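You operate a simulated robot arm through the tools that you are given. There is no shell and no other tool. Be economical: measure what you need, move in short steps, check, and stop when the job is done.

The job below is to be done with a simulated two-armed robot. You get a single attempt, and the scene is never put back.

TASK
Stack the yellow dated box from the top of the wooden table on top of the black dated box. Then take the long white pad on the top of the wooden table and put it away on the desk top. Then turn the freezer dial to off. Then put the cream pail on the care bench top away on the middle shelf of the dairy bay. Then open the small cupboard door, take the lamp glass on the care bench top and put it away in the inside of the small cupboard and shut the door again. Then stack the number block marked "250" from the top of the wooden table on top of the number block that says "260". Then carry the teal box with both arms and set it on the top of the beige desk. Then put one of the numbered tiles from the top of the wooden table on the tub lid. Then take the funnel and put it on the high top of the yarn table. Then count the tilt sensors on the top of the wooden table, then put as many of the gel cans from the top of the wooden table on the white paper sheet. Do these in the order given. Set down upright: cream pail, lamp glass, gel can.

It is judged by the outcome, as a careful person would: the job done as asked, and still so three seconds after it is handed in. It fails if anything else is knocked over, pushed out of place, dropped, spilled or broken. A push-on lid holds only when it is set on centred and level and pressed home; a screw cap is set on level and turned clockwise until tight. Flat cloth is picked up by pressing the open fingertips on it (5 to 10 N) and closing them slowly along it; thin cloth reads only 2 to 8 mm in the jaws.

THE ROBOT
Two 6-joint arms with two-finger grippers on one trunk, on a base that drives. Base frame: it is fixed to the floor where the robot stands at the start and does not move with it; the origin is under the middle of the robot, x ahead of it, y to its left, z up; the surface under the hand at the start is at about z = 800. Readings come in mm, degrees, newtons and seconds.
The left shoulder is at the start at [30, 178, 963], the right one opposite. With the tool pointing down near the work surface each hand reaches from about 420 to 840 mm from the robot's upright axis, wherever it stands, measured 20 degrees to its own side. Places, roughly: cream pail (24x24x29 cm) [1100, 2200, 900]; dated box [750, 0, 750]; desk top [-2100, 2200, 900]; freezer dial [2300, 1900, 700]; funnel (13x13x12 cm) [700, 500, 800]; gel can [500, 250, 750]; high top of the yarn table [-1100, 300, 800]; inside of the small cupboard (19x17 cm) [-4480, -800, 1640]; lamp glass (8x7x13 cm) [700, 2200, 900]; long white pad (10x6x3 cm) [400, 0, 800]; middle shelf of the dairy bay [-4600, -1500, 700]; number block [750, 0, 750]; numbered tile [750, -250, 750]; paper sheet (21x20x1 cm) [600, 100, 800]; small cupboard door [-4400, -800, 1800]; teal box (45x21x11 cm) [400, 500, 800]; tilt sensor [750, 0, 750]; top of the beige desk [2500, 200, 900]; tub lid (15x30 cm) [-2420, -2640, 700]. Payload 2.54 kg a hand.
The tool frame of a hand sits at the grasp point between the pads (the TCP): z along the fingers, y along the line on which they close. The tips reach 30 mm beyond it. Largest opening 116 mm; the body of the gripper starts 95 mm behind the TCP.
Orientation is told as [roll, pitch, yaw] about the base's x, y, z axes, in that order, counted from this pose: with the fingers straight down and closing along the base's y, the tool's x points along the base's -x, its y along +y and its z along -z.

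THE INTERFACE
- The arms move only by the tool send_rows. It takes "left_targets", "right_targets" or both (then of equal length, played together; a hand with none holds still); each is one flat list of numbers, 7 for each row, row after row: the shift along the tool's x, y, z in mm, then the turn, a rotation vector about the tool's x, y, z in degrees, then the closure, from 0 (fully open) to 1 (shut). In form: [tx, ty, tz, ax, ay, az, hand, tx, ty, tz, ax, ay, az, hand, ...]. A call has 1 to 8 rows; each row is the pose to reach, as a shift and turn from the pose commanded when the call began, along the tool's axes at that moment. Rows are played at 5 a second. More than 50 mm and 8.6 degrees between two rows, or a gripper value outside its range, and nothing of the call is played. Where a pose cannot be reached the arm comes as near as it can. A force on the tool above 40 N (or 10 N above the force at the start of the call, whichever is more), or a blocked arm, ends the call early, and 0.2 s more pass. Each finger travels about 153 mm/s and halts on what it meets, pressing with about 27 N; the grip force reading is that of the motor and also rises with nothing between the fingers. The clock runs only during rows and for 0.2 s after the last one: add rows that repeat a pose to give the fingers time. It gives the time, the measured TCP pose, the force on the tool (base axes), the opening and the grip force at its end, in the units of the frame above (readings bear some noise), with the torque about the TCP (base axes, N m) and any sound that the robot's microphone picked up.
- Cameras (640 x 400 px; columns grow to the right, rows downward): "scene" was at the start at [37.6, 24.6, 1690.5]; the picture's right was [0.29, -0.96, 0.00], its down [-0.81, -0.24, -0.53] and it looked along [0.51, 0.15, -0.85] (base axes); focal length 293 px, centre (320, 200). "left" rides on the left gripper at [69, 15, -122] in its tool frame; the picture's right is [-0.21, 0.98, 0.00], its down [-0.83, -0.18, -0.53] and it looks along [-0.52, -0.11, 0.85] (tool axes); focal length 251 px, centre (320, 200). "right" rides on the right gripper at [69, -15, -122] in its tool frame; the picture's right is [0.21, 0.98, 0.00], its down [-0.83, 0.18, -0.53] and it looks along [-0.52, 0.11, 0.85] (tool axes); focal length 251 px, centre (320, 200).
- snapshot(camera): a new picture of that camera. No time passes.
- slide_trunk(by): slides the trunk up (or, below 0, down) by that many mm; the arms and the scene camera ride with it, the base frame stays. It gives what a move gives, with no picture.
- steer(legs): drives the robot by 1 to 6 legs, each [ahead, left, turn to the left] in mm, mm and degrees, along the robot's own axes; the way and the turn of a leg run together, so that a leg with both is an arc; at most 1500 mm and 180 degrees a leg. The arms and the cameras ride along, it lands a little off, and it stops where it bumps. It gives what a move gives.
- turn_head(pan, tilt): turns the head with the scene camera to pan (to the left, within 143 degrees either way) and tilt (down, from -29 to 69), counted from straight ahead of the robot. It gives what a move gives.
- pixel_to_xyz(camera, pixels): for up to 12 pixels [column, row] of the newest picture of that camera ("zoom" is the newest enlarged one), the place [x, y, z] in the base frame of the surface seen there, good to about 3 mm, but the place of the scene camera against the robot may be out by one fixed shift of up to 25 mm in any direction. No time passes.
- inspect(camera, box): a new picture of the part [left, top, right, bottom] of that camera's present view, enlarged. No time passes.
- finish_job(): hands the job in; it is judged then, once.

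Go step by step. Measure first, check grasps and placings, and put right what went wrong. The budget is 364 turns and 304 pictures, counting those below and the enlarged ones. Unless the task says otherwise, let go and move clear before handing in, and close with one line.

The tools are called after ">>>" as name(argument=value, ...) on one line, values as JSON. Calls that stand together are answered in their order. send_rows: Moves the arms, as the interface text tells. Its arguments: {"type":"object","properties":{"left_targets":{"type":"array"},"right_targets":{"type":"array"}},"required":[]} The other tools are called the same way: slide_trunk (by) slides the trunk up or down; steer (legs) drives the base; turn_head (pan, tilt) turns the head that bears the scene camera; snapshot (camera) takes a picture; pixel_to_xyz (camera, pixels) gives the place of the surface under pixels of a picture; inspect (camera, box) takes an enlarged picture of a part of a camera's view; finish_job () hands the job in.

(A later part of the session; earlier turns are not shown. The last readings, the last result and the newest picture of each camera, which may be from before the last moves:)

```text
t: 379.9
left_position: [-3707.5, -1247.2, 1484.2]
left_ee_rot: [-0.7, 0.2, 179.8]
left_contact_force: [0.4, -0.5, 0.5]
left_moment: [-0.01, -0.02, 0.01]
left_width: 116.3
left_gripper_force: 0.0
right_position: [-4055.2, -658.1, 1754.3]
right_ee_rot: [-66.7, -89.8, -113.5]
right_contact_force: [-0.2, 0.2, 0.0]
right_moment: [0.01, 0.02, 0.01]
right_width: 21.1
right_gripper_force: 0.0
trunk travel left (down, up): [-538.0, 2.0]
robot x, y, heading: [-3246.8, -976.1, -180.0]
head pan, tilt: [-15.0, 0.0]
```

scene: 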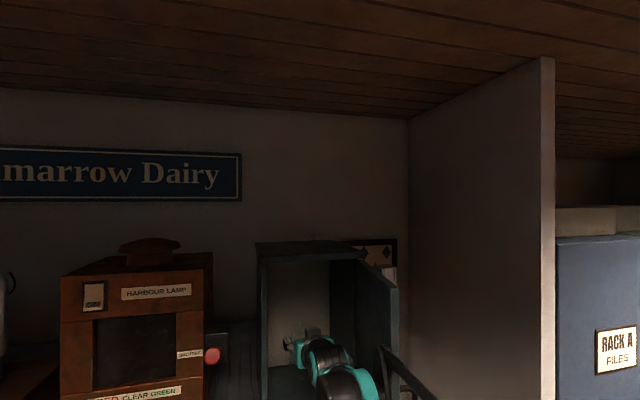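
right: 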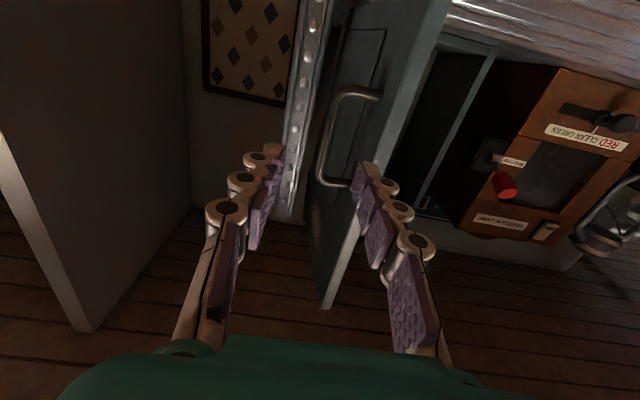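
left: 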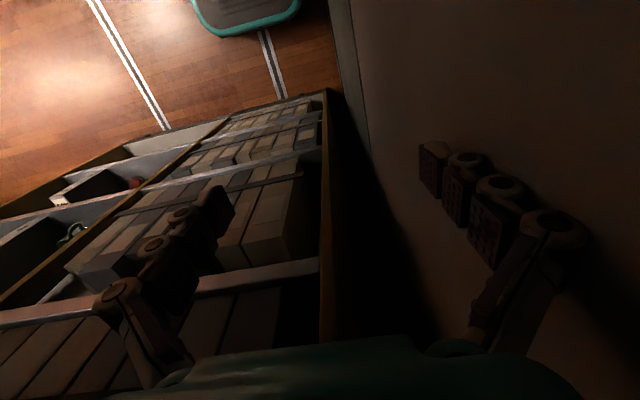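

Bar at ≈(-4162,-662). Retract arm 105, shift 4 left, then base forward 207 so that the closing arc is within reach.

>>> send_rows(right_targets=[0, 2, -35, 0, 0, 0, 0.82, 0, 4, -70, 0, 0, 0, 0.82, 0, 4, -105, 0, 0, 0, 0.82])

>>> steer(legs=[[130, 0, 0]])

>>> snapshot(camera="right")

```text
t: 380.7
left_position: [-3705.7, -1247.2, 1484.8]
left_ee_rot: [-0.7, 0.1, 179.8]
left_contact_force: [1.1, -0.3, 0.7]
left_moment: [-0.01, -0.01, 0.0]
left_width: 115.8
left_gripper_force: 0.2
right_position: [-3948.9, -665.3, 1757.5]
right_ee_rot: [-94.6, -89.8, -85.4]
right_contact_force: [0.4, 0.0, 0.4]
right_moment: [-0.03, 0.0, 0.0]
right_width: 20.6
right_gripper_force: 0.0
trunk travel left (down, up): [-538.0, 2.0]
robot x, y, heading: [-3243.8, -974.2, -180.1]
head pan, tilt: [-15.0, 0.0]
```

```text
t: 382.0
left_position: [-3833.8, -1247.6, 1484.5]
left_ee_rot: [-0.7, 0.0, 179.9]
left_contact_force: [0.2, 0.5, 0.0]
left_moment: [-0.01, 0.02, 0.0]
left_width: 115.9
left_gripper_force: 0.0
right_position: [-4079.1, -665.8, 1757.6]
right_ee_rot: [-100.9, -89.8, -79.2]
right_contact_force: [0.1, -1.0, -0.7]
right_moment: [-0.01, -0.03, -0.01]
right_width: 20.8
right_gripper_force: 0.1
trunk travel left (down, up): [-538.0, 2.0]
robot x, y, heading: [-3370.4, -973.0, -180.1]
head pan, tilt: [-15.0, 0.0]
```

```text
165 pictures are left
```

right: 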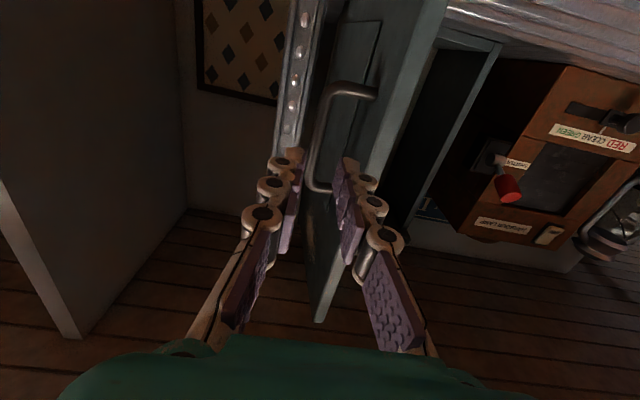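

Bar lines up between the fingertips. Advance 80 mm and grip.

>>> steer(legs=[[80, 0, 0]])

>>> send_rows(right_targets=[0, 0, 0, 0, 0, 0, 0.92, 0, 0, 0, 0, 0, 0, 0.97, 0, 0, 0, 0, 0, 0, 0.97])

>>> snapshot(camera="right")

```text
t: 383.1
left_position: [-3908.6, -1248.1, 1485.8]
left_ee_rot: [-0.8, 0.0, 179.8]
left_contact_force: [1.3, -0.5, 0.0]
left_moment: [-0.01, 0.13, 0.0]
left_width: 116.0
left_gripper_force: 0.2
right_position: [-4152.5, -666.0, 1759.1]
right_ee_rot: [-134.4, -89.7, -45.8]
right_contact_force: [0.8, 0.9, 0.1]
right_moment: [0.0, -0.02, -0.06]
right_width: 21.2
right_gripper_force: 0.0
trunk travel left (down, up): [-538.0, 2.0]
robot x, y, heading: [-3447.6, -976.0, -179.8]
head pan, tilt: [-15.0, 0.0]
```

```text
t: 383.9
left_position: [-3918.5, -1248.5, 1482.7]
left_ee_rot: [-0.7, 0.4, 179.6]
left_contact_force: [-0.5, -0.3, -0.8]
left_moment: [0.02, 0.0, 0.0]
left_width: 116.0
left_gripper_force: 0.0
right_position: [-4164.6, -666.7, 1754.0]
right_ee_rot: [-41.7, -89.7, -138.1]
right_contact_force: [-17.0, -1.8, -5.2]
right_moment: [0.55, 0.07, 0.0]
right_width: 7.9
right_gripper_force: 36.1
trunk travel left (down, up): [-538.0, 2.0]
robot x, y, heading: [-3455.1, -975.4, -180.1]
head pan, tilt: [-15.0, 0.0]
```

```text
164 pictures are left
```

right: 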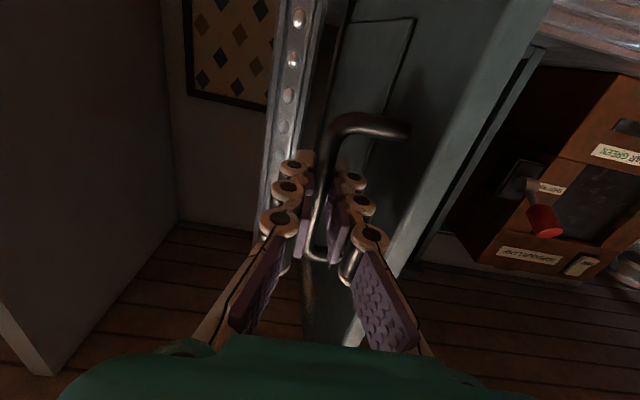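

Gripped. Swing the door back along the reverse arc to ~19°.

>>> send_rows(right_targets=[0, 28, -0.6, 0, 0, 0, 0.97, 0, 55.8, 2.5, 0, 0, 0, 0.97, 0, 82.8, 9.7, 0, 0, 0, 0.97, 0, 108.7, 20.5, 0, 0, 0, 0.97, 0, 132.8, 34.7, 0, 0, 0, 0.97, 0, 154.7, 52.2, 0, 0, 0, 0.97, 0, 173.9, 72.5, 0, 0, 0, 0.97, 0, 190.2, 95.2, 0, 0, 0, 0.97])

>>> snapshot(camera="right")

```text
t: 385.7
left_position: [-3915.8, -1246.3, 1483.2]
left_ee_rot: [-0.6, 0.2, 179.8]
left_contact_force: [-0.1, 0.7, 0.1]
left_moment: [0.01, 0.0, -0.03]
left_width: 116.0
left_gripper_force: 0.1
right_position: [-4258.9, -851.3, 1753.3]
right_ee_rot: [-30.0, -89.8, -150.1]
right_contact_force: [-9.8, 12.9, -0.8]
right_moment: [0.19, -0.83, 0.06]
right_width: 7.7
right_gripper_force: 36.1
trunk travel left (down, up): [-538.0, 2.0]
robot x, y, heading: [-3453.6, -976.7, -179.9]
head pan, tilt: [-15.0, 0.0]
```

```text
163 pictures are left
```

right: 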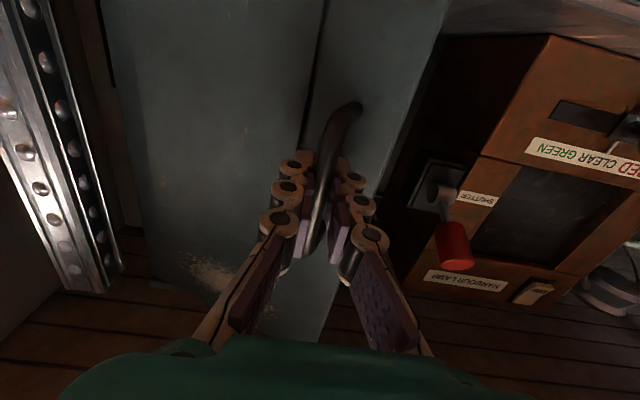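

>>> send_rows(right_targets=[0, 11.4, 21.8, 0, 0, 0, 0.97, 0, 19, 41.3, 0, 0, 0, 0.97, 0, 24.6, 60, 0, 0, 0, 0.97, 0, 25.5, 66, 0, 0, 0, 0.97])

>>> snapshot(camera="right")

>>> inspect(camera="scene", box=[200, 200, 380, 380])

```text
t: 386.7
left_position: [-3915.6, -1245.6, 1483.5]
left_ee_rot: [-0.6, 0.3, 179.8]
left_contact_force: [0.3, 0.0, 1.5]
left_moment: [0.0, 0.04, -0.03]
left_width: 116.3
left_gripper_force: 0.1
right_position: [-4324.6, -879.2, 1752.9]
right_ee_rot: [-23.5, -89.9, -156.6]
right_contact_force: [-2.0, 7.4, -20.9]
right_moment: [-0.14, -0.05, -0.04]
right_width: 7.8
right_gripper_force: 35.5
trunk travel left (down, up): [-538.0, 2.0]
robot x, y, heading: [-3451.9, -978.6, -179.6]
head pan, tilt: [-15.0, 0.0]
```

```text
162 pictures are left
```

right: 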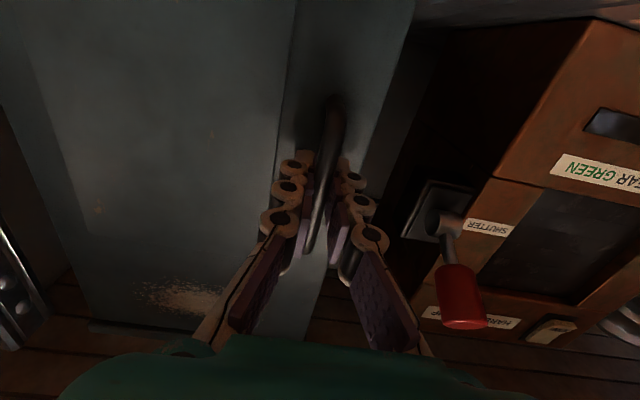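

```text
2.22 times, centred on (290, 290) of scene
```

zoom: 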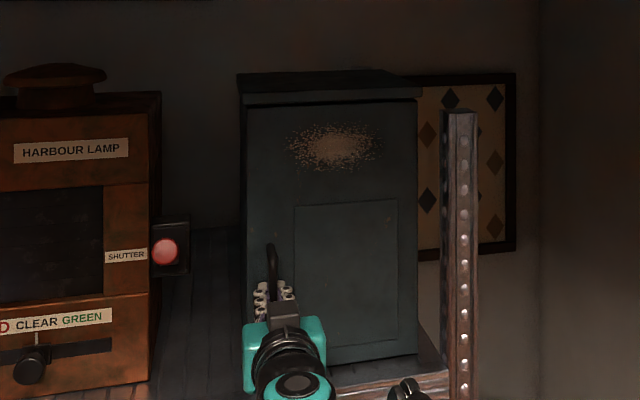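

The door looks shut. Press in a little to be sure, then release.

>>> send_rows(right_targets=[0, 0, 4, 0, 0, 0, 0.97, 0, 0, 7, 0, 0, 0, 0.97])

>>> send_rows(right_targets=[0, 0, -1, 0, 0, 0, 0.9, 0, 0, -1, 0, 0, 0, 0.75, 0, 0, -1, 0, 0, 0, 0.6, 0, 0, -1, 0, 0, 0, 0.6, 0, 0, -35, 0, 0, 0, 0.6, 0, 0, -70, 0, 0, 0, 0.6, 0, 0, -105, 0, 0, 0, 0.6])

>>> snapshot(camera="right")

```text
t: 387.1
left_position: [-3913.7, -1246.1, 1484.6]
left_ee_rot: [-0.7, 0.3, 179.7]
left_contact_force: [0.3, 0.0, -0.6]
left_moment: [0.05, 0.01, -0.02]
left_width: 116.0
left_gripper_force: 0.1
right_position: [-4324.6, -880.9, 1753.4]
right_ee_rot: [-44.2, -89.9, -135.9]
right_contact_force: [5.3, 4.8, -15.0]
right_moment: [-0.17, -0.31, 0.04]
right_width: 7.6
right_gripper_force: 35.6
trunk travel left (down, up): [-538.0, 2.0]
robot x, y, heading: [-3447.5, -975.6, -179.9]
head pan, tilt: [-15.0, 0.0]
stopped in row 2 (right hand): the force on the tool passed its limit at 43 N (the readings are from after the stop); the commanded pose is now the measured one
```

```text
t: 388.7
left_position: [-3911.4, -1247.7, 1484.9]
left_ee_rot: [-0.7, 0.2, 179.7]
left_contact_force: [0.1, -0.8, 0.5]
left_moment: [-0.04, 0.01, 0.01]
left_width: 115.9
left_gripper_force: 0.0
right_position: [-4215.2, -882.7, 1754.3]
right_ee_rot: [-92.9, -89.8, -87.1]
right_contact_force: [0.5, -0.3, 0.4]
right_moment: [0.03, -0.02, -0.01]
right_width: 46.2
right_gripper_force: 0.1
trunk travel left (down, up): [-538.0, 2.0]
robot x, y, heading: [-3449.3, -975.2, -179.8]
head pan, tilt: [-15.0, 0.0]
```

```text
160 pictures are left
```

right: 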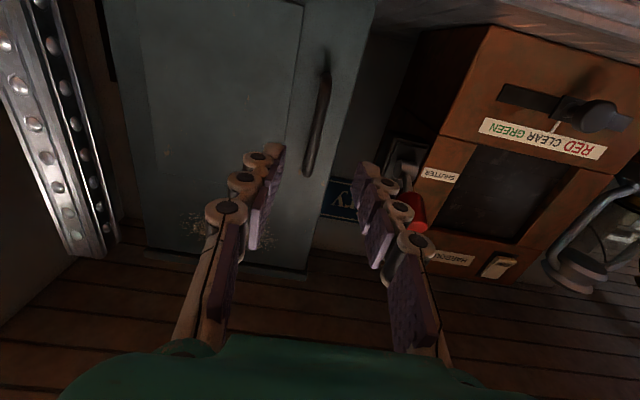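

Door is firmly shut. Now travel back to the wooden table's front (start place).

>>> steer(legs=[[-400, 0, 0], [0, -1100, 0], [0, -1040, 0], [0, 0, -179.8], [1400, 0, 0], [1450, 0, 0]])

```text
t: 422.1
left_position: [216.7, 1567.4, 1484.5]
left_ee_rot: [-0.6, 0.2, 1.4]
left_contact_force: [-0.5, 1.0, 0.4]
left_moment: [0.0, 0.02, 0.01]
left_width: 115.8
left_gripper_force: 0.1
right_position: [531.4, 1210.8, 1754.0]
right_ee_rot: [-81.0, -89.8, 82.4]
right_contact_force: [0.1, 0.2, 0.5]
right_moment: [0.02, 0.0, -0.01]
right_width: 46.2
right_gripper_force: 0.2
trunk travel left (down, up): [-538.0, 2.0]
robot x, y, heading: [-235.3, 1289.2, 1.6]
head pan, tilt: [-15.0, 0.0]
```

>>> steer(legs=[[0, -1290, -1.6], [180, 0, 0]])

>>> slide_trunk(by=-363)

>>> send_rows(right_targets=[10, -9, -20, 0, 8.5, 0, 0.6, 30, -18, -40, 0, 17, 0, 0.4, 50, -27, -60, 0, 25.5, 0, 0.2, 70, -36, -80, 0, 34, 0, 0, 95, -45, -100, 0, 42.5, 0, 0, 120, -54, -120, 0, 51, 0, 0, 145, -63, -140, 0, 59.5, 0, 0, 170, -72, -160, 0, 68, 0, 0])

>>> turn_head(pan=0, tilt=55)

>>> snapshot(camera="scene")

```text
t: 429.6
left_position: [417.7, 272.4, 1485.2]
left_ee_rot: [-0.7, 0.2, -0.5]
left_contact_force: [0.4, 0.4, 0.9]
left_moment: [0.01, -0.03, 0.01]
left_width: 115.8
left_gripper_force: 0.1
right_position: [718.2, -94.6, 1755.5]
right_ee_rot: [-119.8, -89.9, 119.5]
right_contact_force: [-0.8, -0.1, -0.1]
right_moment: [-0.02, 0.03, 0.02]
right_width: 46.7
right_gripper_force: 0.0
trunk travel left (down, up): [-538.0, 2.0]
robot x, y, heading: [-44.1, 4.1, -0.1]
head pan, tilt: [-15.0, 0.0]
```

```text
t: 433.2
left_position: [421.1, 271.9, 1120.8]
left_ee_rot: [-0.8, 0.2, -0.5]
left_contact_force: [-0.9, 0.5, -0.2]
left_moment: [-0.02, -0.01, -0.02]
left_width: 116.0
left_gripper_force: 0.0
right_position: [723.6, -93.5, 1391.3]
right_ee_rot: [-77.6, -89.9, 77.3]
right_contact_force: [-0.5, -0.5, 0.2]
right_moment: [0.0, -0.02, 0.01]
right_width: 46.7
right_gripper_force: 0.1
trunk travel left (down, up): [-175.0, 365.0]
robot x, y, heading: [-41.8, 7.2, 0.1]
head pan, tilt: [-15.0, 0.0]
```

```text
t: 435.0
left_position: [422.3, 273.0, 1120.9]
left_ee_rot: [-0.8, 0.3, -0.5]
left_contact_force: [0.4, 0.1, 0.1]
left_moment: [-0.05, -0.01, -0.05]
left_width: 116.1
left_gripper_force: 0.1
right_position: [561.4, -170.4, 1221.0]
right_ee_rot: [-14.4, -22.8, 5.4]
right_contact_force: [-1.1, 0.4, 0.1]
right_moment: [-0.04, -0.03, -0.06]
right_width: 116.1
right_gripper_force: 0.1
right hand out of reach, approached as far as the arm can: row 4, 5, 6, 7, 8
trunk travel left (down, up): [-175.0, 365.0]
robot x, y, heading: [-41.4, 2.9, -0.4]
head pan, tilt: [-15.0, 0.0]
```

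```text
t: 436.2
left_position: [422.7, 271.4, 1121.5]
left_ee_rot: [-0.7, 0.3, -0.5]
left_contact_force: [0.0, 0.4, 0.1]
left_moment: [-0.01, -0.03, 0.02]
left_width: 115.7
left_gripper_force: 0.1
right_position: [563.4, -172.0, 1221.3]
right_ee_rot: [-14.4, -23.0, 5.2]
right_contact_force: [0.6, 0.4, 0.7]
right_moment: [-0.01, 0.01, 0.0]
right_width: 115.9
right_gripper_force: 0.1
trunk travel left (down, up): [-175.0, 365.0]
robot x, y, heading: [-41.7, 1.6, -0.3]
head pan, tilt: [0.0, 55.0]
```

```text
159 pictures are left
```

scene: 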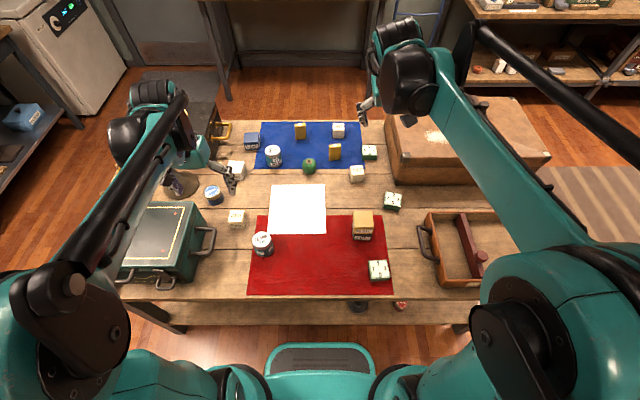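

Overview is clear. The 250 block at scene (338,130) is ~940 mm out; I'll check how close I can drive and measure both blocks.

>>> send_rows(right_targets=[0, 0, 20, -3.6, 5.8, 1.3, 0, 0, 0, 40, -7.2, 11.5, 2.6, 0, 0, 0, 60, -10.8, 17.3, 3.9, 0, 0, 0, 80, -14.4, 23, 5.2, 0])

>>> pixel_to_xyz(camera="scene", pixels=[[338, 126], [338, 135], [236, 213], [300, 298], [370, 295], [180, 300], [345, 306], [320, 350], [150, 320]])

>>> snapshot(camera="right")

```text
t: 437.2
left_position: [422.4, 272.1, 1121.5]
left_ee_rot: [-0.6, 0.3, -0.5]
left_contact_force: [0.5, 0.1, 0.2]
left_moment: [0.01, 0.05, 0.0]
left_width: 116.3
left_gripper_force: 0.1
right_position: [596.7, -188.9, 1150.1]
right_ee_rot: [-15.9, -2.7, -1.8]
right_contact_force: [-0.4, -0.1, -0.4]
right_moment: [0.0, -0.03, 0.0]
right_width: 115.9
right_gripper_force: 0.1
right hand out of reach, approached as far as the arm can: row 1, 2, 3, 4
trunk travel left (down, up): [-175.0, 365.0]
robot x, y, heading: [-41.3, 4.1, -0.0]
head pan, tilt: [0.0, 55.0]
```

```text
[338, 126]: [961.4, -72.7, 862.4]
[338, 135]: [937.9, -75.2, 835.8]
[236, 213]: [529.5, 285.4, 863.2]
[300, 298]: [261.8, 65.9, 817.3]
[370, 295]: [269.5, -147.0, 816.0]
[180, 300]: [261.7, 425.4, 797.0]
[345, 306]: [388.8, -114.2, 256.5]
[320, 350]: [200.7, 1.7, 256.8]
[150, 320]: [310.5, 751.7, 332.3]
```

```text
158 pictures are left
```

right: 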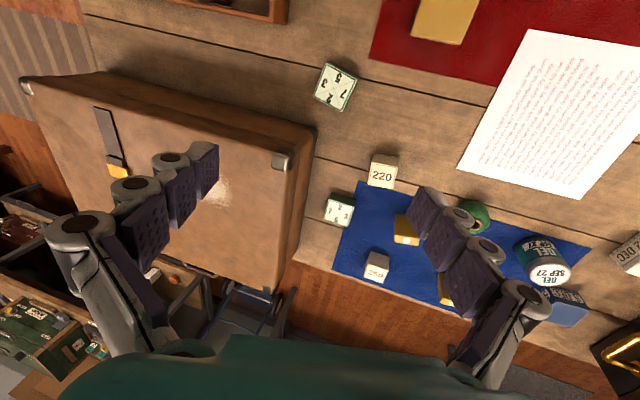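

Base can go ahead ~150 mm (its front 200 → 350, lower shelf begins at 389). Drive forward and view.

>>> steer(legs=[[140, 0, 0]])

>>> send_rows(right_targets=[-20, 15, 20, -4, 0.7, -0.4, 0, -40, 30, 40, -8, 1.4, -0.9, 0, -60, 45, 60, -12, 2, -1.3, 0, -80, 60, 80, -15.9, 2.7, -1.8, 0])

>>> snapshot(camera="right")

```text
t: 438.7
left_position: [493.8, 271.8, 1121.4]
left_ee_rot: [-0.7, 0.4, -0.5]
left_contact_force: [0.1, 0.2, -0.4]
left_moment: [0.01, 0.07, 0.01]
left_width: 116.1
left_gripper_force: 0.0
right_position: [669.2, -190.4, 1149.3]
right_ee_rot: [-15.9, -2.8, -1.6]
right_contact_force: [-0.5, 0.1, -0.6]
right_moment: [-0.01, 0.06, -0.02]
right_width: 116.2
right_gripper_force: 0.1
trunk travel left (down, up): [-175.0, 365.0]
robot x, y, heading: [28.3, 0.2, 0.1]
head pan, tilt: [0.0, 55.0]
stopped in leg 1: the robot was blocked; the commanded pose is now the measured one
```

```text
t: 439.7
left_position: [492.9, 271.7, 1121.4]
left_ee_rot: [-0.7, 0.3, -0.4]
left_contact_force: [0.4, -0.9, 0.0]
left_moment: [0.02, 0.02, 0.01]
left_width: 116.0
left_gripper_force: 0.0
right_position: [753.7, -155.1, 1060.1]
right_ee_rot: [-15.9, -2.0, 0.1]
right_contact_force: [0.4, -1.2, 0.2]
right_moment: [-0.01, 0.02, 0.01]
right_width: 116.0
right_gripper_force: 0.0
right hand out of reach, approached as far as the arm can: row 1, 2, 3, 4
trunk travel left (down, up): [-175.0, 365.0]
robot x, y, heading: [32.4, -2.8, 0.0]
head pan, tilt: [0.0, 55.0]
```

```text
157 pictures are left
```

right: 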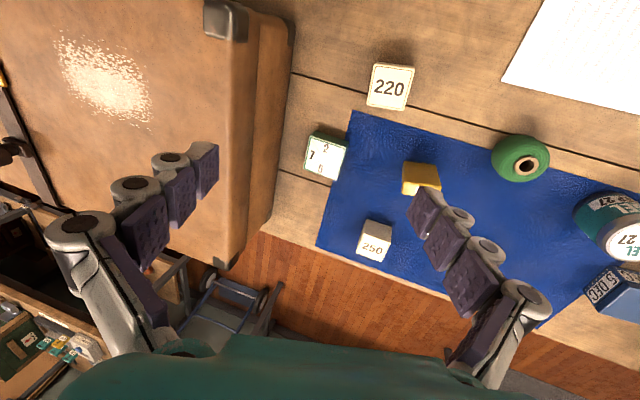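

Roll remains -16° ("out of reach"); testing small rotations to see which way the wrist can go.

>>> send_rows(right_targets=[0, 0, 0, 5, 0, 0, 0, 0, 0, 0, 5, 0, 0, 0])

>>> send_rows(right_targets=[0, 0, 15, -6, 0, 0, 0, 0, 0, 30, -12, 0, 0, 0])

```text
t: 440.3
left_position: [490.5, 271.7, 1122.2]
left_ee_rot: [-0.8, 0.2, -0.3]
left_contact_force: [0.1, -1.1, 0.7]
left_moment: [0.0, -0.05, 0.0]
left_width: 115.9
left_gripper_force: 0.1
right_position: [750.6, -156.0, 1060.8]
right_ee_rot: [-21.0, -2.1, 0.2]
right_contact_force: [0.3, -0.4, 0.2]
right_moment: [0.08, 0.01, -0.02]
right_width: 115.9
right_gripper_force: 0.2
trunk travel left (down, up): [-175.0, 365.0]
robot x, y, heading: [30.5, 0.1, -0.1]
head pan, tilt: [0.0, 55.0]
```

```text
t: 440.9
left_position: [490.5, 272.9, 1120.7]
left_ee_rot: [-0.7, 0.3, -0.2]
left_contact_force: [0.1, 0.1, -1.0]
left_moment: [-0.02, 0.01, -0.01]
left_width: 115.9
left_gripper_force: 0.1
right_position: [755.3, -160.7, 1034.3]
right_ee_rot: [-15.9, -2.9, 0.1]
right_contact_force: [0.6, 0.2, -0.6]
right_moment: [-0.02, 0.0, 0.0]
right_width: 115.8
right_gripper_force: 0.2
right hand out of reach, approached as far as the arm can: row 2
trunk travel left (down, up): [-175.0, 365.0]
robot x, y, heading: [32.8, 2.1, -0.0]
head pan, tilt: [0.0, 55.0]
```

The right wrist is in a flipped branch (limit at 16° roll), so I'll use the left hand for the table work. First measure the 250 block with the right camera, which sees it well.

>>> inspect(camera="right", box=[320, 180, 440, 290])

>>> snapshot(camera="left")

```text
3.64 times, centred on (380, 235) of right
```

zoom: 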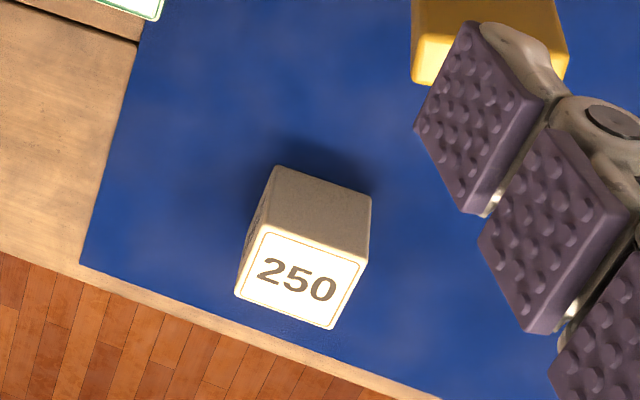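

```text
155 pictures are left
```

left: 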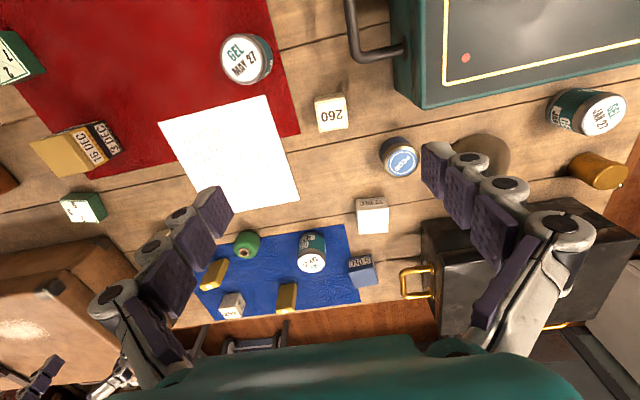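

>>> pixel_to_xyz(camera="zoom", pixels=[[262, 233], [363, 263], [330, 322], [240, 292], [300, 280], [320, 210], [280, 175], [368, 200]])

>>> pixel_to_xyz(camera="left", pixels=[[317, 98], [344, 95], [346, 128], [319, 131], [331, 113], [232, 300], [219, 305], [241, 312]])

>>> inspect(camera="left", box=[300, 80, 364, 140])

```text
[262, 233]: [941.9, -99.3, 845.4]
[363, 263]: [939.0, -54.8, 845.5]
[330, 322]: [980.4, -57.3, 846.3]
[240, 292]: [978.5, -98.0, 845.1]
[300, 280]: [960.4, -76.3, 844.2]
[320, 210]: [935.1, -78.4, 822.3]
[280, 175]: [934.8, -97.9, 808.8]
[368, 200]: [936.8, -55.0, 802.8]
```

```text
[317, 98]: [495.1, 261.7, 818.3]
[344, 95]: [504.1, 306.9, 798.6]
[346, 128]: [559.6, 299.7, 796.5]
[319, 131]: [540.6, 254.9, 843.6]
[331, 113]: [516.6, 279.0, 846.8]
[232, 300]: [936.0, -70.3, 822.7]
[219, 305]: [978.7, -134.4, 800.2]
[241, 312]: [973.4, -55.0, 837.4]
```

```text
6.67 times, centred on (332, 110) of left
```

zoom: 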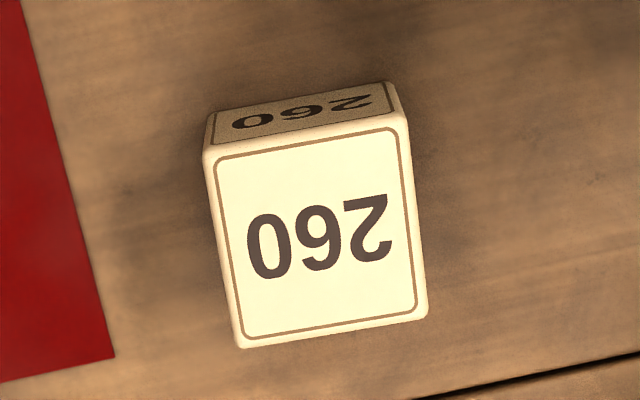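

>>> pixel_to_xyz(camera="zoom", pixels=[[212, 158], [398, 120], [420, 308], [245, 340], [315, 235], [240, 125]])

>>> send_rows(right_targets=[30, -25, -25, 0, 0, 0, 0, 60, -50, -50, 0, 0, 0, 0, 90, -75, -75, 0, 0, 0, 0, 120, -105, -90, 0, 0, 0, 0, 150, -135, -100, 0, 0, 0, 0, 170, -170, -110, 0, 0, 0, 0])

```text
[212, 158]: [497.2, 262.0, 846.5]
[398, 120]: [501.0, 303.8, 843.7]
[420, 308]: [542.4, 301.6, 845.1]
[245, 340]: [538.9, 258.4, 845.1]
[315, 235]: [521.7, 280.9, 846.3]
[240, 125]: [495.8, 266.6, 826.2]
```

```text
t: 442.3
left_position: [491.8, 271.1, 1121.1]
left_ee_rot: [-0.7, 0.4, -0.2]
left_contact_force: [0.5, -0.3, -0.5]
left_moment: [-0.01, 0.01, 0.01]
left_width: 116.3
left_gripper_force: 0.0
right_position: [574.5, -211.5, 1179.0]
right_ee_rot: [-15.8, -3.7, -2.7]
right_contact_force: [0.2, 0.2, 0.0]
right_moment: [0.02, -0.02, -0.04]
right_width: 116.1
right_gripper_force: 0.1
right hand out of reach, approached as far as the arm can: row 1, 2, 3, 4, 5, 6
trunk travel left (down, up): [-175.0, 365.0]
robot x, y, heading: [28.3, -2.0, -0.2]
head pan, tilt: [0.0, 55.0]
```

260 block centre (520,281), yaw≈-5°; 250 centre (958,-77), yaw≈-2°. Bring the left hand over toward the 250 block.

>>> send_rows(left_targets=[-30, -35, 5, 0, 0, 0, 0, -60, -70, 10, 0, 0, 0, 0, -90, -105, 20, 0, 0, 0, 0, -120, -140, 30, 0, 0, 0, 0, -150, -175, 45, 0, 0, 0, 0, -180, -210, 60, 0, 0, 0, 0, -210, -245, 75, 0, 0, 0, 0, -240, -280, 90, 0, 0, 0, 0])

>>> send_rows(left_targets=[-20, -22, 5, 0, -5, 0, 0, -45, -45, 10, 0, -10, 0, 0, -70, -68, 15, 0, -15, 0, 0, -95, -68, 20, 0, -20, 0, 0, -120, -68, 20, 0, -25, 0, 0, -150, -68, 20, 0, -30, 0, 0])

>>> snapshot(camera="left")

```text
t: 444.1
left_position: [732.8, -12.7, 1035.1]
left_ee_rot: [-0.6, 0.3, -0.4]
left_contact_force: [0.4, -0.5, -0.3]
left_moment: [0.01, 0.04, -0.02]
left_width: 116.1
left_gripper_force: 0.0
right_position: [577.3, -211.8, 1178.2]
right_ee_rot: [-15.6, -3.8, -2.8]
right_contact_force: [0.8, -0.4, 0.2]
right_moment: [0.01, 0.0, -0.02]
right_width: 115.8
right_gripper_force: 0.1
trunk travel left (down, up): [-175.0, 365.0]
robot x, y, heading: [27.6, -1.3, 0.3]
head pan, tilt: [0.0, 55.0]
```

```text
t: 445.5
left_position: [878.7, -80.2, 1012.2]
left_ee_rot: [-0.8, -29.7, 0.2]
left_contact_force: [0.5, 0.3, -0.5]
left_moment: [0.02, -0.01, 0.0]
left_width: 115.9
left_gripper_force: 0.1
right_position: [575.2, -210.3, 1178.4]
right_ee_rot: [-15.9, -3.8, -2.9]
right_contact_force: [-0.4, 0.0, 0.2]
right_moment: [0.0, 0.01, 0.01]
right_width: 116.2
right_gripper_force: 0.0
trunk travel left (down, up): [-175.0, 365.0]
robot x, y, heading: [30.3, -0.3, 0.2]
head pan, tilt: [0.0, 55.0]
```

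```text
153 pictures are left
```

left: 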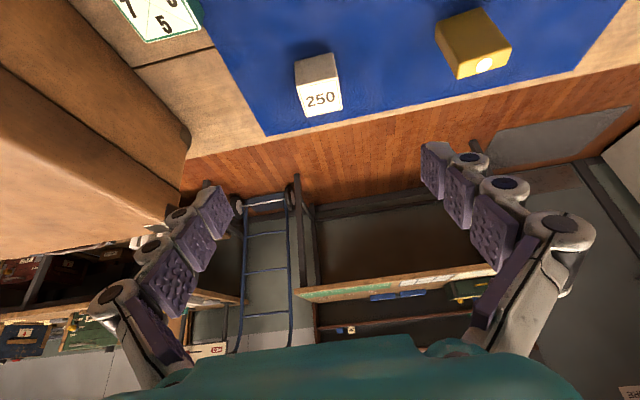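

The tilt works. Descend toward the block with fingers opened to ~80 mm.

>>> send_rows(left_targets=[-2.7, 1, 44, 0, 0, 0, 0.3, -5.5, 2, 88, 0, 0, 0, 0.3, -8.2, 3, 131.8, 0, 0, 0, 0.3])

>>> snapshot(camera="left")

```text
t: 446.3
left_position: [917.3, -67.3, 908.0]
left_ee_rot: [-0.8, -29.7, 0.1]
left_contact_force: [0.4, -0.3, -1.1]
left_moment: [-0.04, 0.0, 0.04]
left_width: 81.2
left_gripper_force: 0.1
left hand out of reach, approached as far as the arm can: row 2, 3
right_position: [575.9, -212.0, 1179.6]
right_ee_rot: [-15.8, -3.8, -2.8]
right_contact_force: [0.1, -0.2, 0.4]
right_moment: [-0.05, 0.04, 0.01]
right_width: 116.0
right_gripper_force: 0.0
trunk travel left (down, up): [-175.0, 365.0]
robot x, y, heading: [29.3, 0.4, -0.1]
head pan, tilt: [0.0, 55.0]
```

```text
152 pictures are left
```

left: 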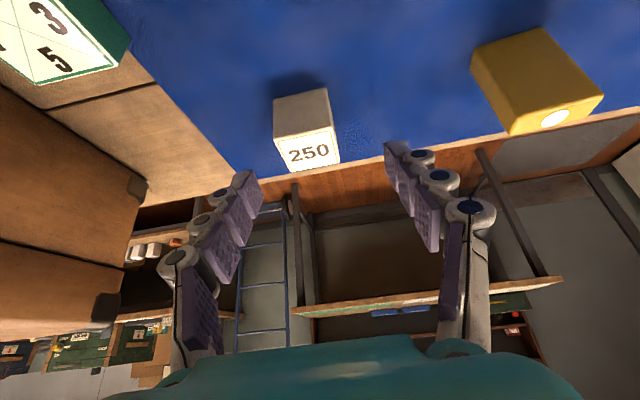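

Reach limit at this tilt; tilting to ~52° shortens the wrist distance. Check neighbouring sensor position first.

>>> pixel_to_xyz(camera="left", pixels=[[540, 70], [480, 60], [515, 130], [560, 115], [305, 105], [280, 150], [335, 160], [145, 185], [90, 50]])

>>> send_rows(left_targets=[0, -4, -10, 0, -7.5, 0, 0.3, 0, -8, -20, 0, -15, 0, 0.3, 0, -10, -20, 0, -22, 0, 0.3])

```text
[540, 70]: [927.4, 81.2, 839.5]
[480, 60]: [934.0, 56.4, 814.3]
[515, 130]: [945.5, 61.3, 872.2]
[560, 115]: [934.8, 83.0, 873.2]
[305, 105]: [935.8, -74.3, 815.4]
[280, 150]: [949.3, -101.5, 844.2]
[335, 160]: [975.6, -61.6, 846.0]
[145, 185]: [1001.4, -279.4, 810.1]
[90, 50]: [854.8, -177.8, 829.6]
```

```text
t: 447.1
left_position: [908.9, -76.4, 926.1]
left_ee_rot: [-1.1, -51.7, 0.6]
left_contact_force: [0.2, 0.1, -0.5]
left_moment: [0.0, 0.01, 0.0]
left_width: 81.3
left_gripper_force: 0.1
right_position: [575.1, -211.4, 1179.4]
right_ee_rot: [-15.8, -3.9, -2.8]
right_contact_force: [-0.3, 0.1, 0.1]
right_moment: [-0.02, 0.01, -0.02]
right_width: 116.1
right_gripper_force: 0.0
trunk travel left (down, up): [-175.0, 365.0]
robot x, y, heading: [30.4, -1.7, -0.1]
head pan, tilt: [0.0, 55.0]
```

Check the nearer sensor's position/height to keep clearance under the tilted hand.

>>> snapshot(camera="left")

>>> inspect(camera="scene", box=[240, 110, 400, 200])

>>> pixel_to_xyz(camera="scene", pixels=[[335, 145], [335, 155], [300, 125], [310, 163], [330, 146], [340, 146]])

```text
151 pictures are left
```

left: 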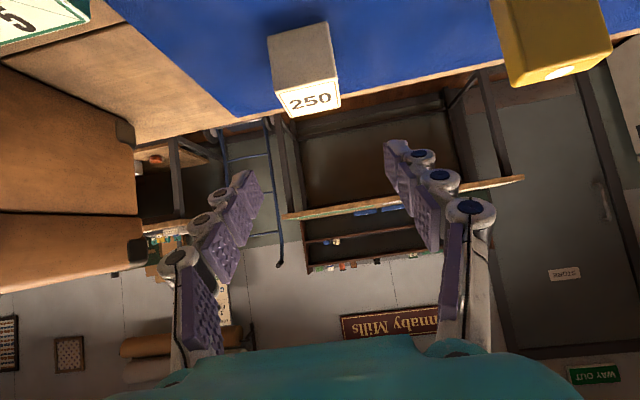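

```text
4.00 times, centred on (320, 155) of scene
```

zoom: 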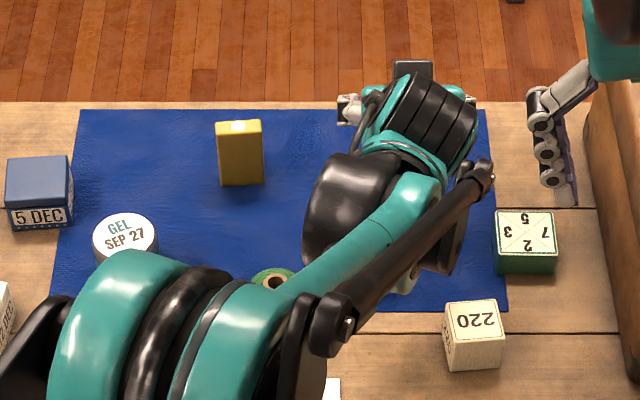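

```text
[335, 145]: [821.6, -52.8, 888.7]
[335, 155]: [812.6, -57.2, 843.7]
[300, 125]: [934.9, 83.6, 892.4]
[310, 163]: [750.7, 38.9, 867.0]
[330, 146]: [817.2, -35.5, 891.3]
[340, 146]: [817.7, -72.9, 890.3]
```

A sensor stands right under the tilted hand's camera (x≈815, top≈872), so I want only 30° tilt; shifting the base right ~255 mm lines up the left shoulder. Raise and move the hand left first.

>>> send_rows(left_targets=[-20, 30, -30, 0, 5, 0, 0.3, -40, 60, -60, 0, 10, 0, 0.3, -50, 100, -75, 0, 15, 0, 0.3, -50, 145, -80, 0, 20, 0, 0.3, -50, 190, -80, 0, 21.7, 0, 0.3, -50, 235, -80, 0, 21.7, 0, 0.3, -50, 255, -80, 0, 21.7, 0, 0.3])

>>> steer(legs=[[-15, -255, 0], [12, 0, 0]])

>>> snapshot(camera="left")

```text
t: 448.7
left_position: [878.0, 180.0, 1013.5]
left_ee_rot: [-0.7, -30.0, 0.0]
left_contact_force: [-0.1, -0.4, 0.7]
left_moment: [0.0, 0.01, -0.02]
left_width: 81.0
left_gripper_force: 0.0
right_position: [575.8, -211.1, 1178.0]
right_ee_rot: [-15.8, -3.8, -2.8]
right_contact_force: [0.1, -0.7, 0.1]
right_moment: [-0.03, 0.01, 0.0]
right_width: 116.0
right_gripper_force: 0.1
trunk travel left (down, up): [-175.0, 365.0]
robot x, y, heading: [29.6, -1.1, -0.2]
head pan, tilt: [0.0, 55.0]
```

```text
t: 450.8
left_position: [874.7, -70.6, 1012.3]
left_ee_rot: [-0.8, -29.9, 0.1]
left_contact_force: [-0.3, 0.5, 0.1]
left_moment: [0.02, 0.02, 0.01]
left_width: 81.1
left_gripper_force: 0.1
right_position: [571.7, -459.3, 1178.9]
right_ee_rot: [-15.8, -3.8, -2.9]
right_contact_force: [0.3, 1.2, -0.8]
right_moment: [-0.02, 0.03, 0.02]
right_width: 116.0
right_gripper_force: 0.0
trunk travel left (down, up): [-175.0, 365.0]
robot x, y, heading: [24.0, -246.7, 0.0]
head pan, tilt: [0.0, 55.0]
```

```text
149 pictures are left
```

left: 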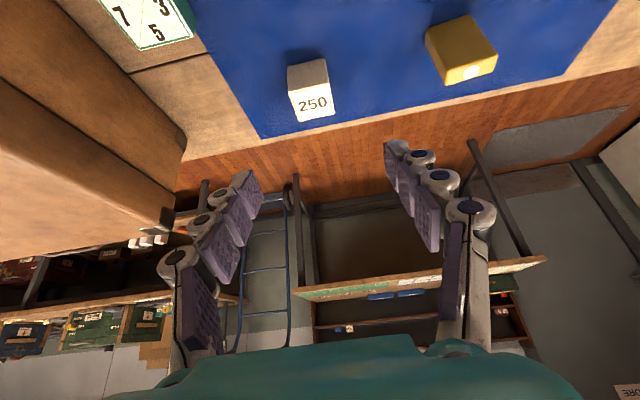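

>>> send_rows(left_targets=[-3.8, -2, 43, 0, 0, 0, 0.3, -7.6, -4, 87, 0, 0, 0, 0.35, -11.5, -6, 130, 0, 0, 0, 0.35])

>>> snapshot(camera="left")

```text
t: 451.6
left_position: [949.8, -78.8, 904.3]
left_ee_rot: [-0.8, -30.0, 0.1]
left_contact_force: [-0.3, 0.5, 0.0]
left_moment: [0.02, 0.0, -0.04]
left_width: 75.3
left_gripper_force: 0.0
right_position: [573.2, -459.7, 1178.2]
right_ee_rot: [-15.8, -3.8, -2.8]
right_contact_force: [-0.8, -0.8, -0.3]
right_moment: [-0.02, 0.04, 0.0]
right_width: 116.1
right_gripper_force: 0.1
trunk travel left (down, up): [-175.0, 365.0]
robot x, y, heading: [31.5, -247.5, -0.1]
head pan, tilt: [0.0, 55.0]
```

```text
148 pictures are left
```

left: 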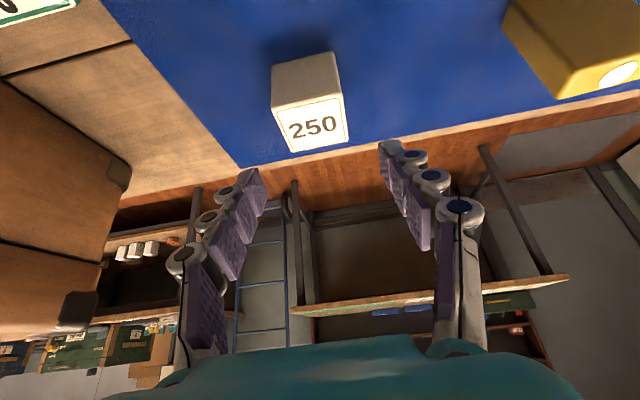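

Reached. Lower to z≈838 around the block.

>>> send_rows(left_targets=[16, 0, 28, 0, 0, 0, 0.35, 32, 0, 56, 0, 0, 0, 0.35])

>>> snapshot(camera="left")

```text
t: 452.2
left_position: [940.1, -79.4, 846.4]
left_ee_rot: [-0.8, -30.2, 0.1]
left_contact_force: [-1.1, 0.1, 0.8]
left_moment: [-0.01, -0.03, -0.01]
left_width: 75.5
left_gripper_force: 0.1
left hand out of reach, approached as far as the arm can: row 2
right_position: [571.4, -459.7, 1178.7]
right_ee_rot: [-15.9, -3.7, -2.8]
right_contact_force: [0.2, 0.0, -0.8]
right_moment: [0.01, -0.01, 0.02]
right_width: 116.1
right_gripper_force: 0.1
trunk travel left (down, up): [-175.0, 365.0]
robot x, y, heading: [26.9, -251.1, -0.2]
head pan, tilt: [0.0, 55.0]
```

```text
147 pictures are left
```

left: 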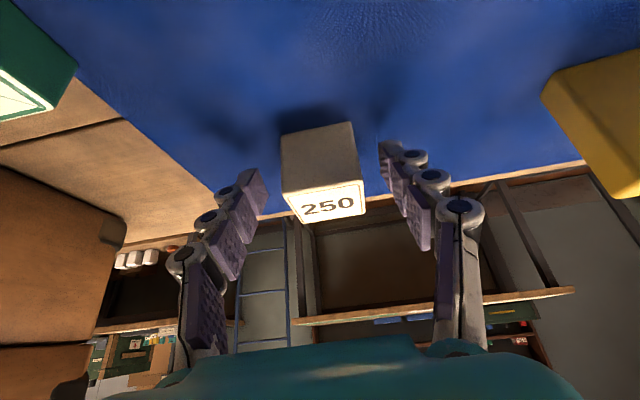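

Lower the trunk 9 mm for a deeper grip, then close.

>>> slide_trunk(by=-9)

>>> send_rows(left_targets=[0, 0, 0, 0, 0, 0, 0.5, 0, 0, 0, 0, 0, 0, 0.65, 0, 0, 0, 0, 0, 0, 0.75, 0, 0, 0, 0, 0, 0, 0.75])

>>> snapshot(camera="left")

```text
t: 452.8
left_position: [939.1, -79.2, 837.2]
left_ee_rot: [-0.9, -30.2, 0.1]
left_contact_force: [-0.5, 0.1, -0.2]
left_moment: [0.02, -0.02, 0.0]
left_width: 75.5
left_gripper_force: 0.0
right_position: [572.7, -460.3, 1169.3]
right_ee_rot: [-15.8, -3.8, -2.7]
right_contact_force: [0.8, 0.3, 0.0]
right_moment: [0.0, 0.0, 0.0]
right_width: 116.2
right_gripper_force: 0.1
trunk travel left (down, up): [-166.0, 374.0]
robot x, y, heading: [26.9, -249.3, 0.3]
head pan, tilt: [0.0, 55.0]
```

```text
t: 453.8
left_position: [939.1, -80.9, 837.2]
left_ee_rot: [-0.8, -30.1, 0.1]
left_contact_force: [-0.6, 0.9, 0.1]
left_moment: [0.03, 0.01, 0.03]
left_width: 45.5
left_gripper_force: 27.2
right_position: [572.6, -460.9, 1170.4]
right_ee_rot: [-15.8, -3.9, -2.8]
right_contact_force: [-0.2, 0.2, 0.1]
right_moment: [-0.04, 0.01, 0.03]
right_width: 115.7
right_gripper_force: 0.1
trunk travel left (down, up): [-166.0, 374.0]
robot x, y, heading: [25.8, -247.2, -0.3]
head pan, tilt: [0.0, 55.0]
```

```text
146 pictures are left
```

left: 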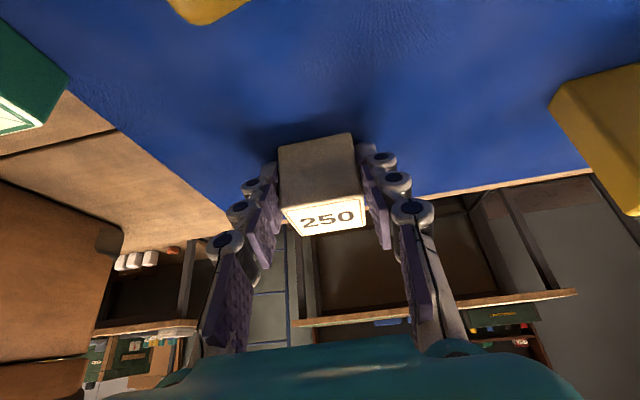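

Gripped the 250 block (45.5 mm). Lift by trunk, retract, then shift base back left.

>>> slide_trunk(by=150)

>>> send_rows(left_targets=[40, 12, -23, 0, 0, 0, 0.75, 80, 24, -46, 0, 0, 0, 0.75, 120, 36, -69, 0, 0, 0, 0.75, 160, 48, -92, 0, 0, 0, 0.75, 200, 60, -115, 0, 0, 0, 0.75, 240, 72, -138, 0, 0, 0, 0.75, 280, 84, -161, 0, 0, 0, 0.75, 320, 96, -184, 0, 0, 0, 0.75])

>>> steer(legs=[[0, 250, 0]])

>>> snapshot(camera="left")

```text
t: 455.6
left_position: [938.5, -81.4, 986.8]
left_ee_rot: [-0.8, -30.1, 0.1]
left_contact_force: [-0.3, 0.0, -0.2]
left_moment: [0.0, 0.02, 0.01]
left_width: 45.7
left_gripper_force: 27.2
right_position: [572.6, -459.7, 1319.2]
right_ee_rot: [-15.8, -3.9, -2.8]
right_contact_force: [0.1, 0.4, 0.8]
right_moment: [0.02, 0.02, 0.02]
right_width: 116.1
right_gripper_force: 0.1
trunk travel left (down, up): [-316.0, 224.0]
robot x, y, heading: [26.8, -250.1, -0.2]
head pan, tilt: [0.0, 55.0]
```

```text
t: 457.4
left_position: [582.2, 20.3, 998.3]
left_ee_rot: [-0.8, -30.1, 0.1]
left_contact_force: [-0.2, -0.4, -0.3]
left_moment: [0.01, 0.0, 0.04]
left_width: 45.5
left_gripper_force: 26.8
left hand out of reach, approached as far as the arm can: row 8
right_position: [571.2, -459.9, 1320.5]
right_ee_rot: [-15.8, -4.0, -2.8]
right_contact_force: [1.0, 0.2, 0.0]
right_moment: [-0.02, -0.01, -0.01]
right_width: 116.0
right_gripper_force: 0.1
trunk travel left (down, up): [-316.0, 224.0]
robot x, y, heading: [25.8, -247.4, -0.0]
head pan, tilt: [0.0, 55.0]
```

```text
t: 459.2
left_position: [583.0, 269.3, 997.6]
left_ee_rot: [-0.9, -30.0, 0.1]
left_contact_force: [0.0, 0.0, -0.8]
left_moment: [-0.02, -0.01, 0.01]
left_width: 45.9
left_gripper_force: 27.2
right_position: [571.9, -209.9, 1320.3]
right_ee_rot: [-15.8, -3.9, -2.9]
right_contact_force: [0.4, 0.2, -0.5]
right_moment: [-0.03, 0.0, 0.0]
right_width: 115.9
right_gripper_force: 0.1
trunk travel left (down, up): [-316.0, 224.0]
robot x, y, heading: [26.2, 0.0, -0.2]
head pan, tilt: [0.0, 55.0]
```

```text
145 pictures are left
```

left: 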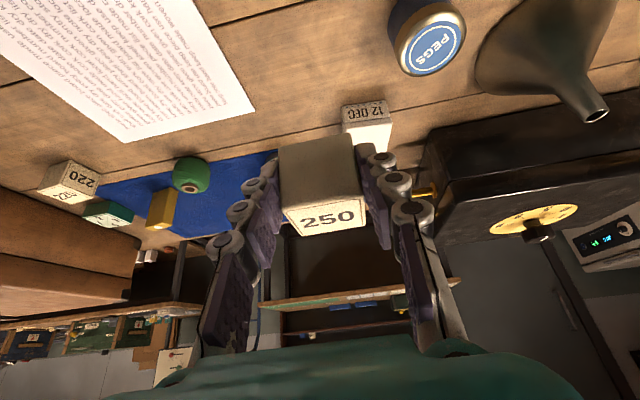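

Back the base 82 mm, aligning the block over the 260 one.

>>> steer(legs=[[-82, 0, 0]])

>>> send_rows(left_targets=[0, 6, 0, 0, 0, 0, 0.75, 0, 11, 0, 0, 0, 0, 0.75])

>>> inspect(camera="left", box=[200, 0, 440, 260])

>>> pixel_to_xyz(camera="zoom", pixels=[[320, 320], [280, 270], [390, 260]])

```text
t: 460.3
left_position: [499.6, 270.8, 997.6]
left_ee_rot: [-0.8, -30.1, 0.0]
left_contact_force: [-1.4, 0.4, -0.2]
left_moment: [0.0, 0.0, 0.01]
left_width: 45.7
left_gripper_force: 26.9
right_position: [488.5, -210.2, 1321.4]
right_ee_rot: [-15.8, -3.8, -2.9]
right_contact_force: [-0.8, -0.8, 0.3]
right_moment: [-0.02, -0.05, -0.01]
right_width: 116.0
right_gripper_force: 0.0
trunk travel left (down, up): [-316.0, 224.0]
robot x, y, heading: [-55.7, -0.2, 0.1]
head pan, tilt: [0.0, 55.0]
```

```text
t: 460.9
left_position: [499.2, 281.1, 998.3]
left_ee_rot: [-0.8, -29.9, 0.1]
left_contact_force: [-0.6, -1.0, -1.2]
left_moment: [-0.05, -0.03, -0.01]
left_width: 45.6
left_gripper_force: 26.4
right_position: [488.8, -210.1, 1320.0]
right_ee_rot: [-15.8, -4.0, -2.8]
right_contact_force: [0.3, 0.5, 0.3]
right_moment: [0.01, -0.03, -0.02]
right_width: 116.1
right_gripper_force: 0.0
trunk travel left (down, up): [-316.0, 224.0]
robot x, y, heading: [-56.3, 1.6, 0.0]
head pan, tilt: [0.0, 55.0]
```

```text
1.54 times, centred on (320, 130) of left
```

zoom: 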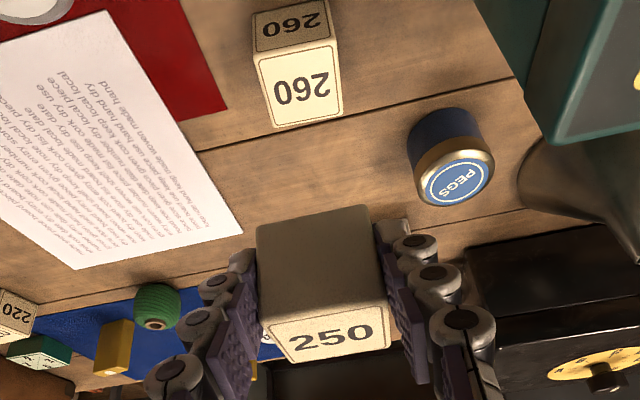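

```text
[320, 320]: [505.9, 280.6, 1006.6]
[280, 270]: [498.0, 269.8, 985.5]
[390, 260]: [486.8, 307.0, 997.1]
```

Block is over the 260. Lower by trunk 105 mm and look.

>>> slide_trunk(by=-106)

>>> snapshot(camera="left")

>>> inspect(camera="scene", box=[180, 160, 320, 280])

```text
t: 462.2
left_position: [500.2, 280.0, 892.4]
left_ee_rot: [-0.7, -29.9, 0.1]
left_contact_force: [-0.3, -0.3, -0.7]
left_moment: [-0.02, 0.02, 0.01]
left_width: 45.7
left_gripper_force: 26.5
right_position: [488.5, -210.0, 1213.9]
right_ee_rot: [-15.7, -3.9, -2.8]
right_contact_force: [-0.9, -0.3, 0.0]
right_moment: [0.02, 0.0, 0.0]
right_width: 115.9
right_gripper_force: 0.1
trunk travel left (down, up): [-210.0, 330.0]
robot x, y, heading: [-54.7, -0.2, 0.0]
head pan, tilt: [0.0, 55.0]
```

```text
143 pictures are left
```

left: 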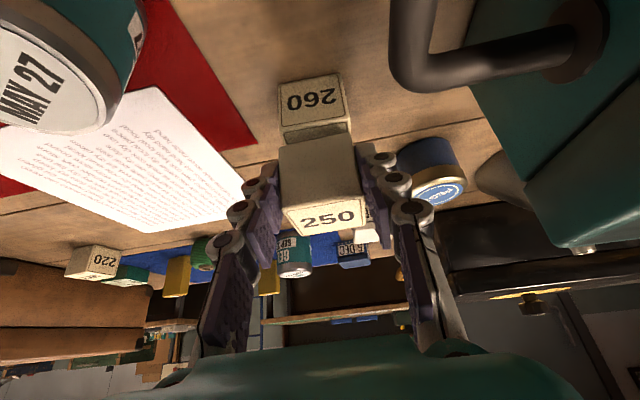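

```text
3.33 times, centred on (250, 220) of scene
```

zoom: 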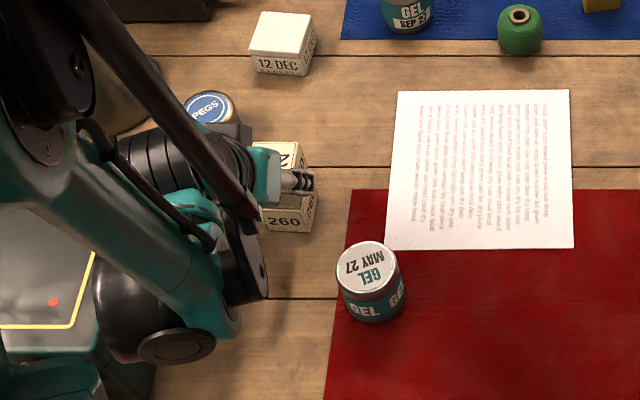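

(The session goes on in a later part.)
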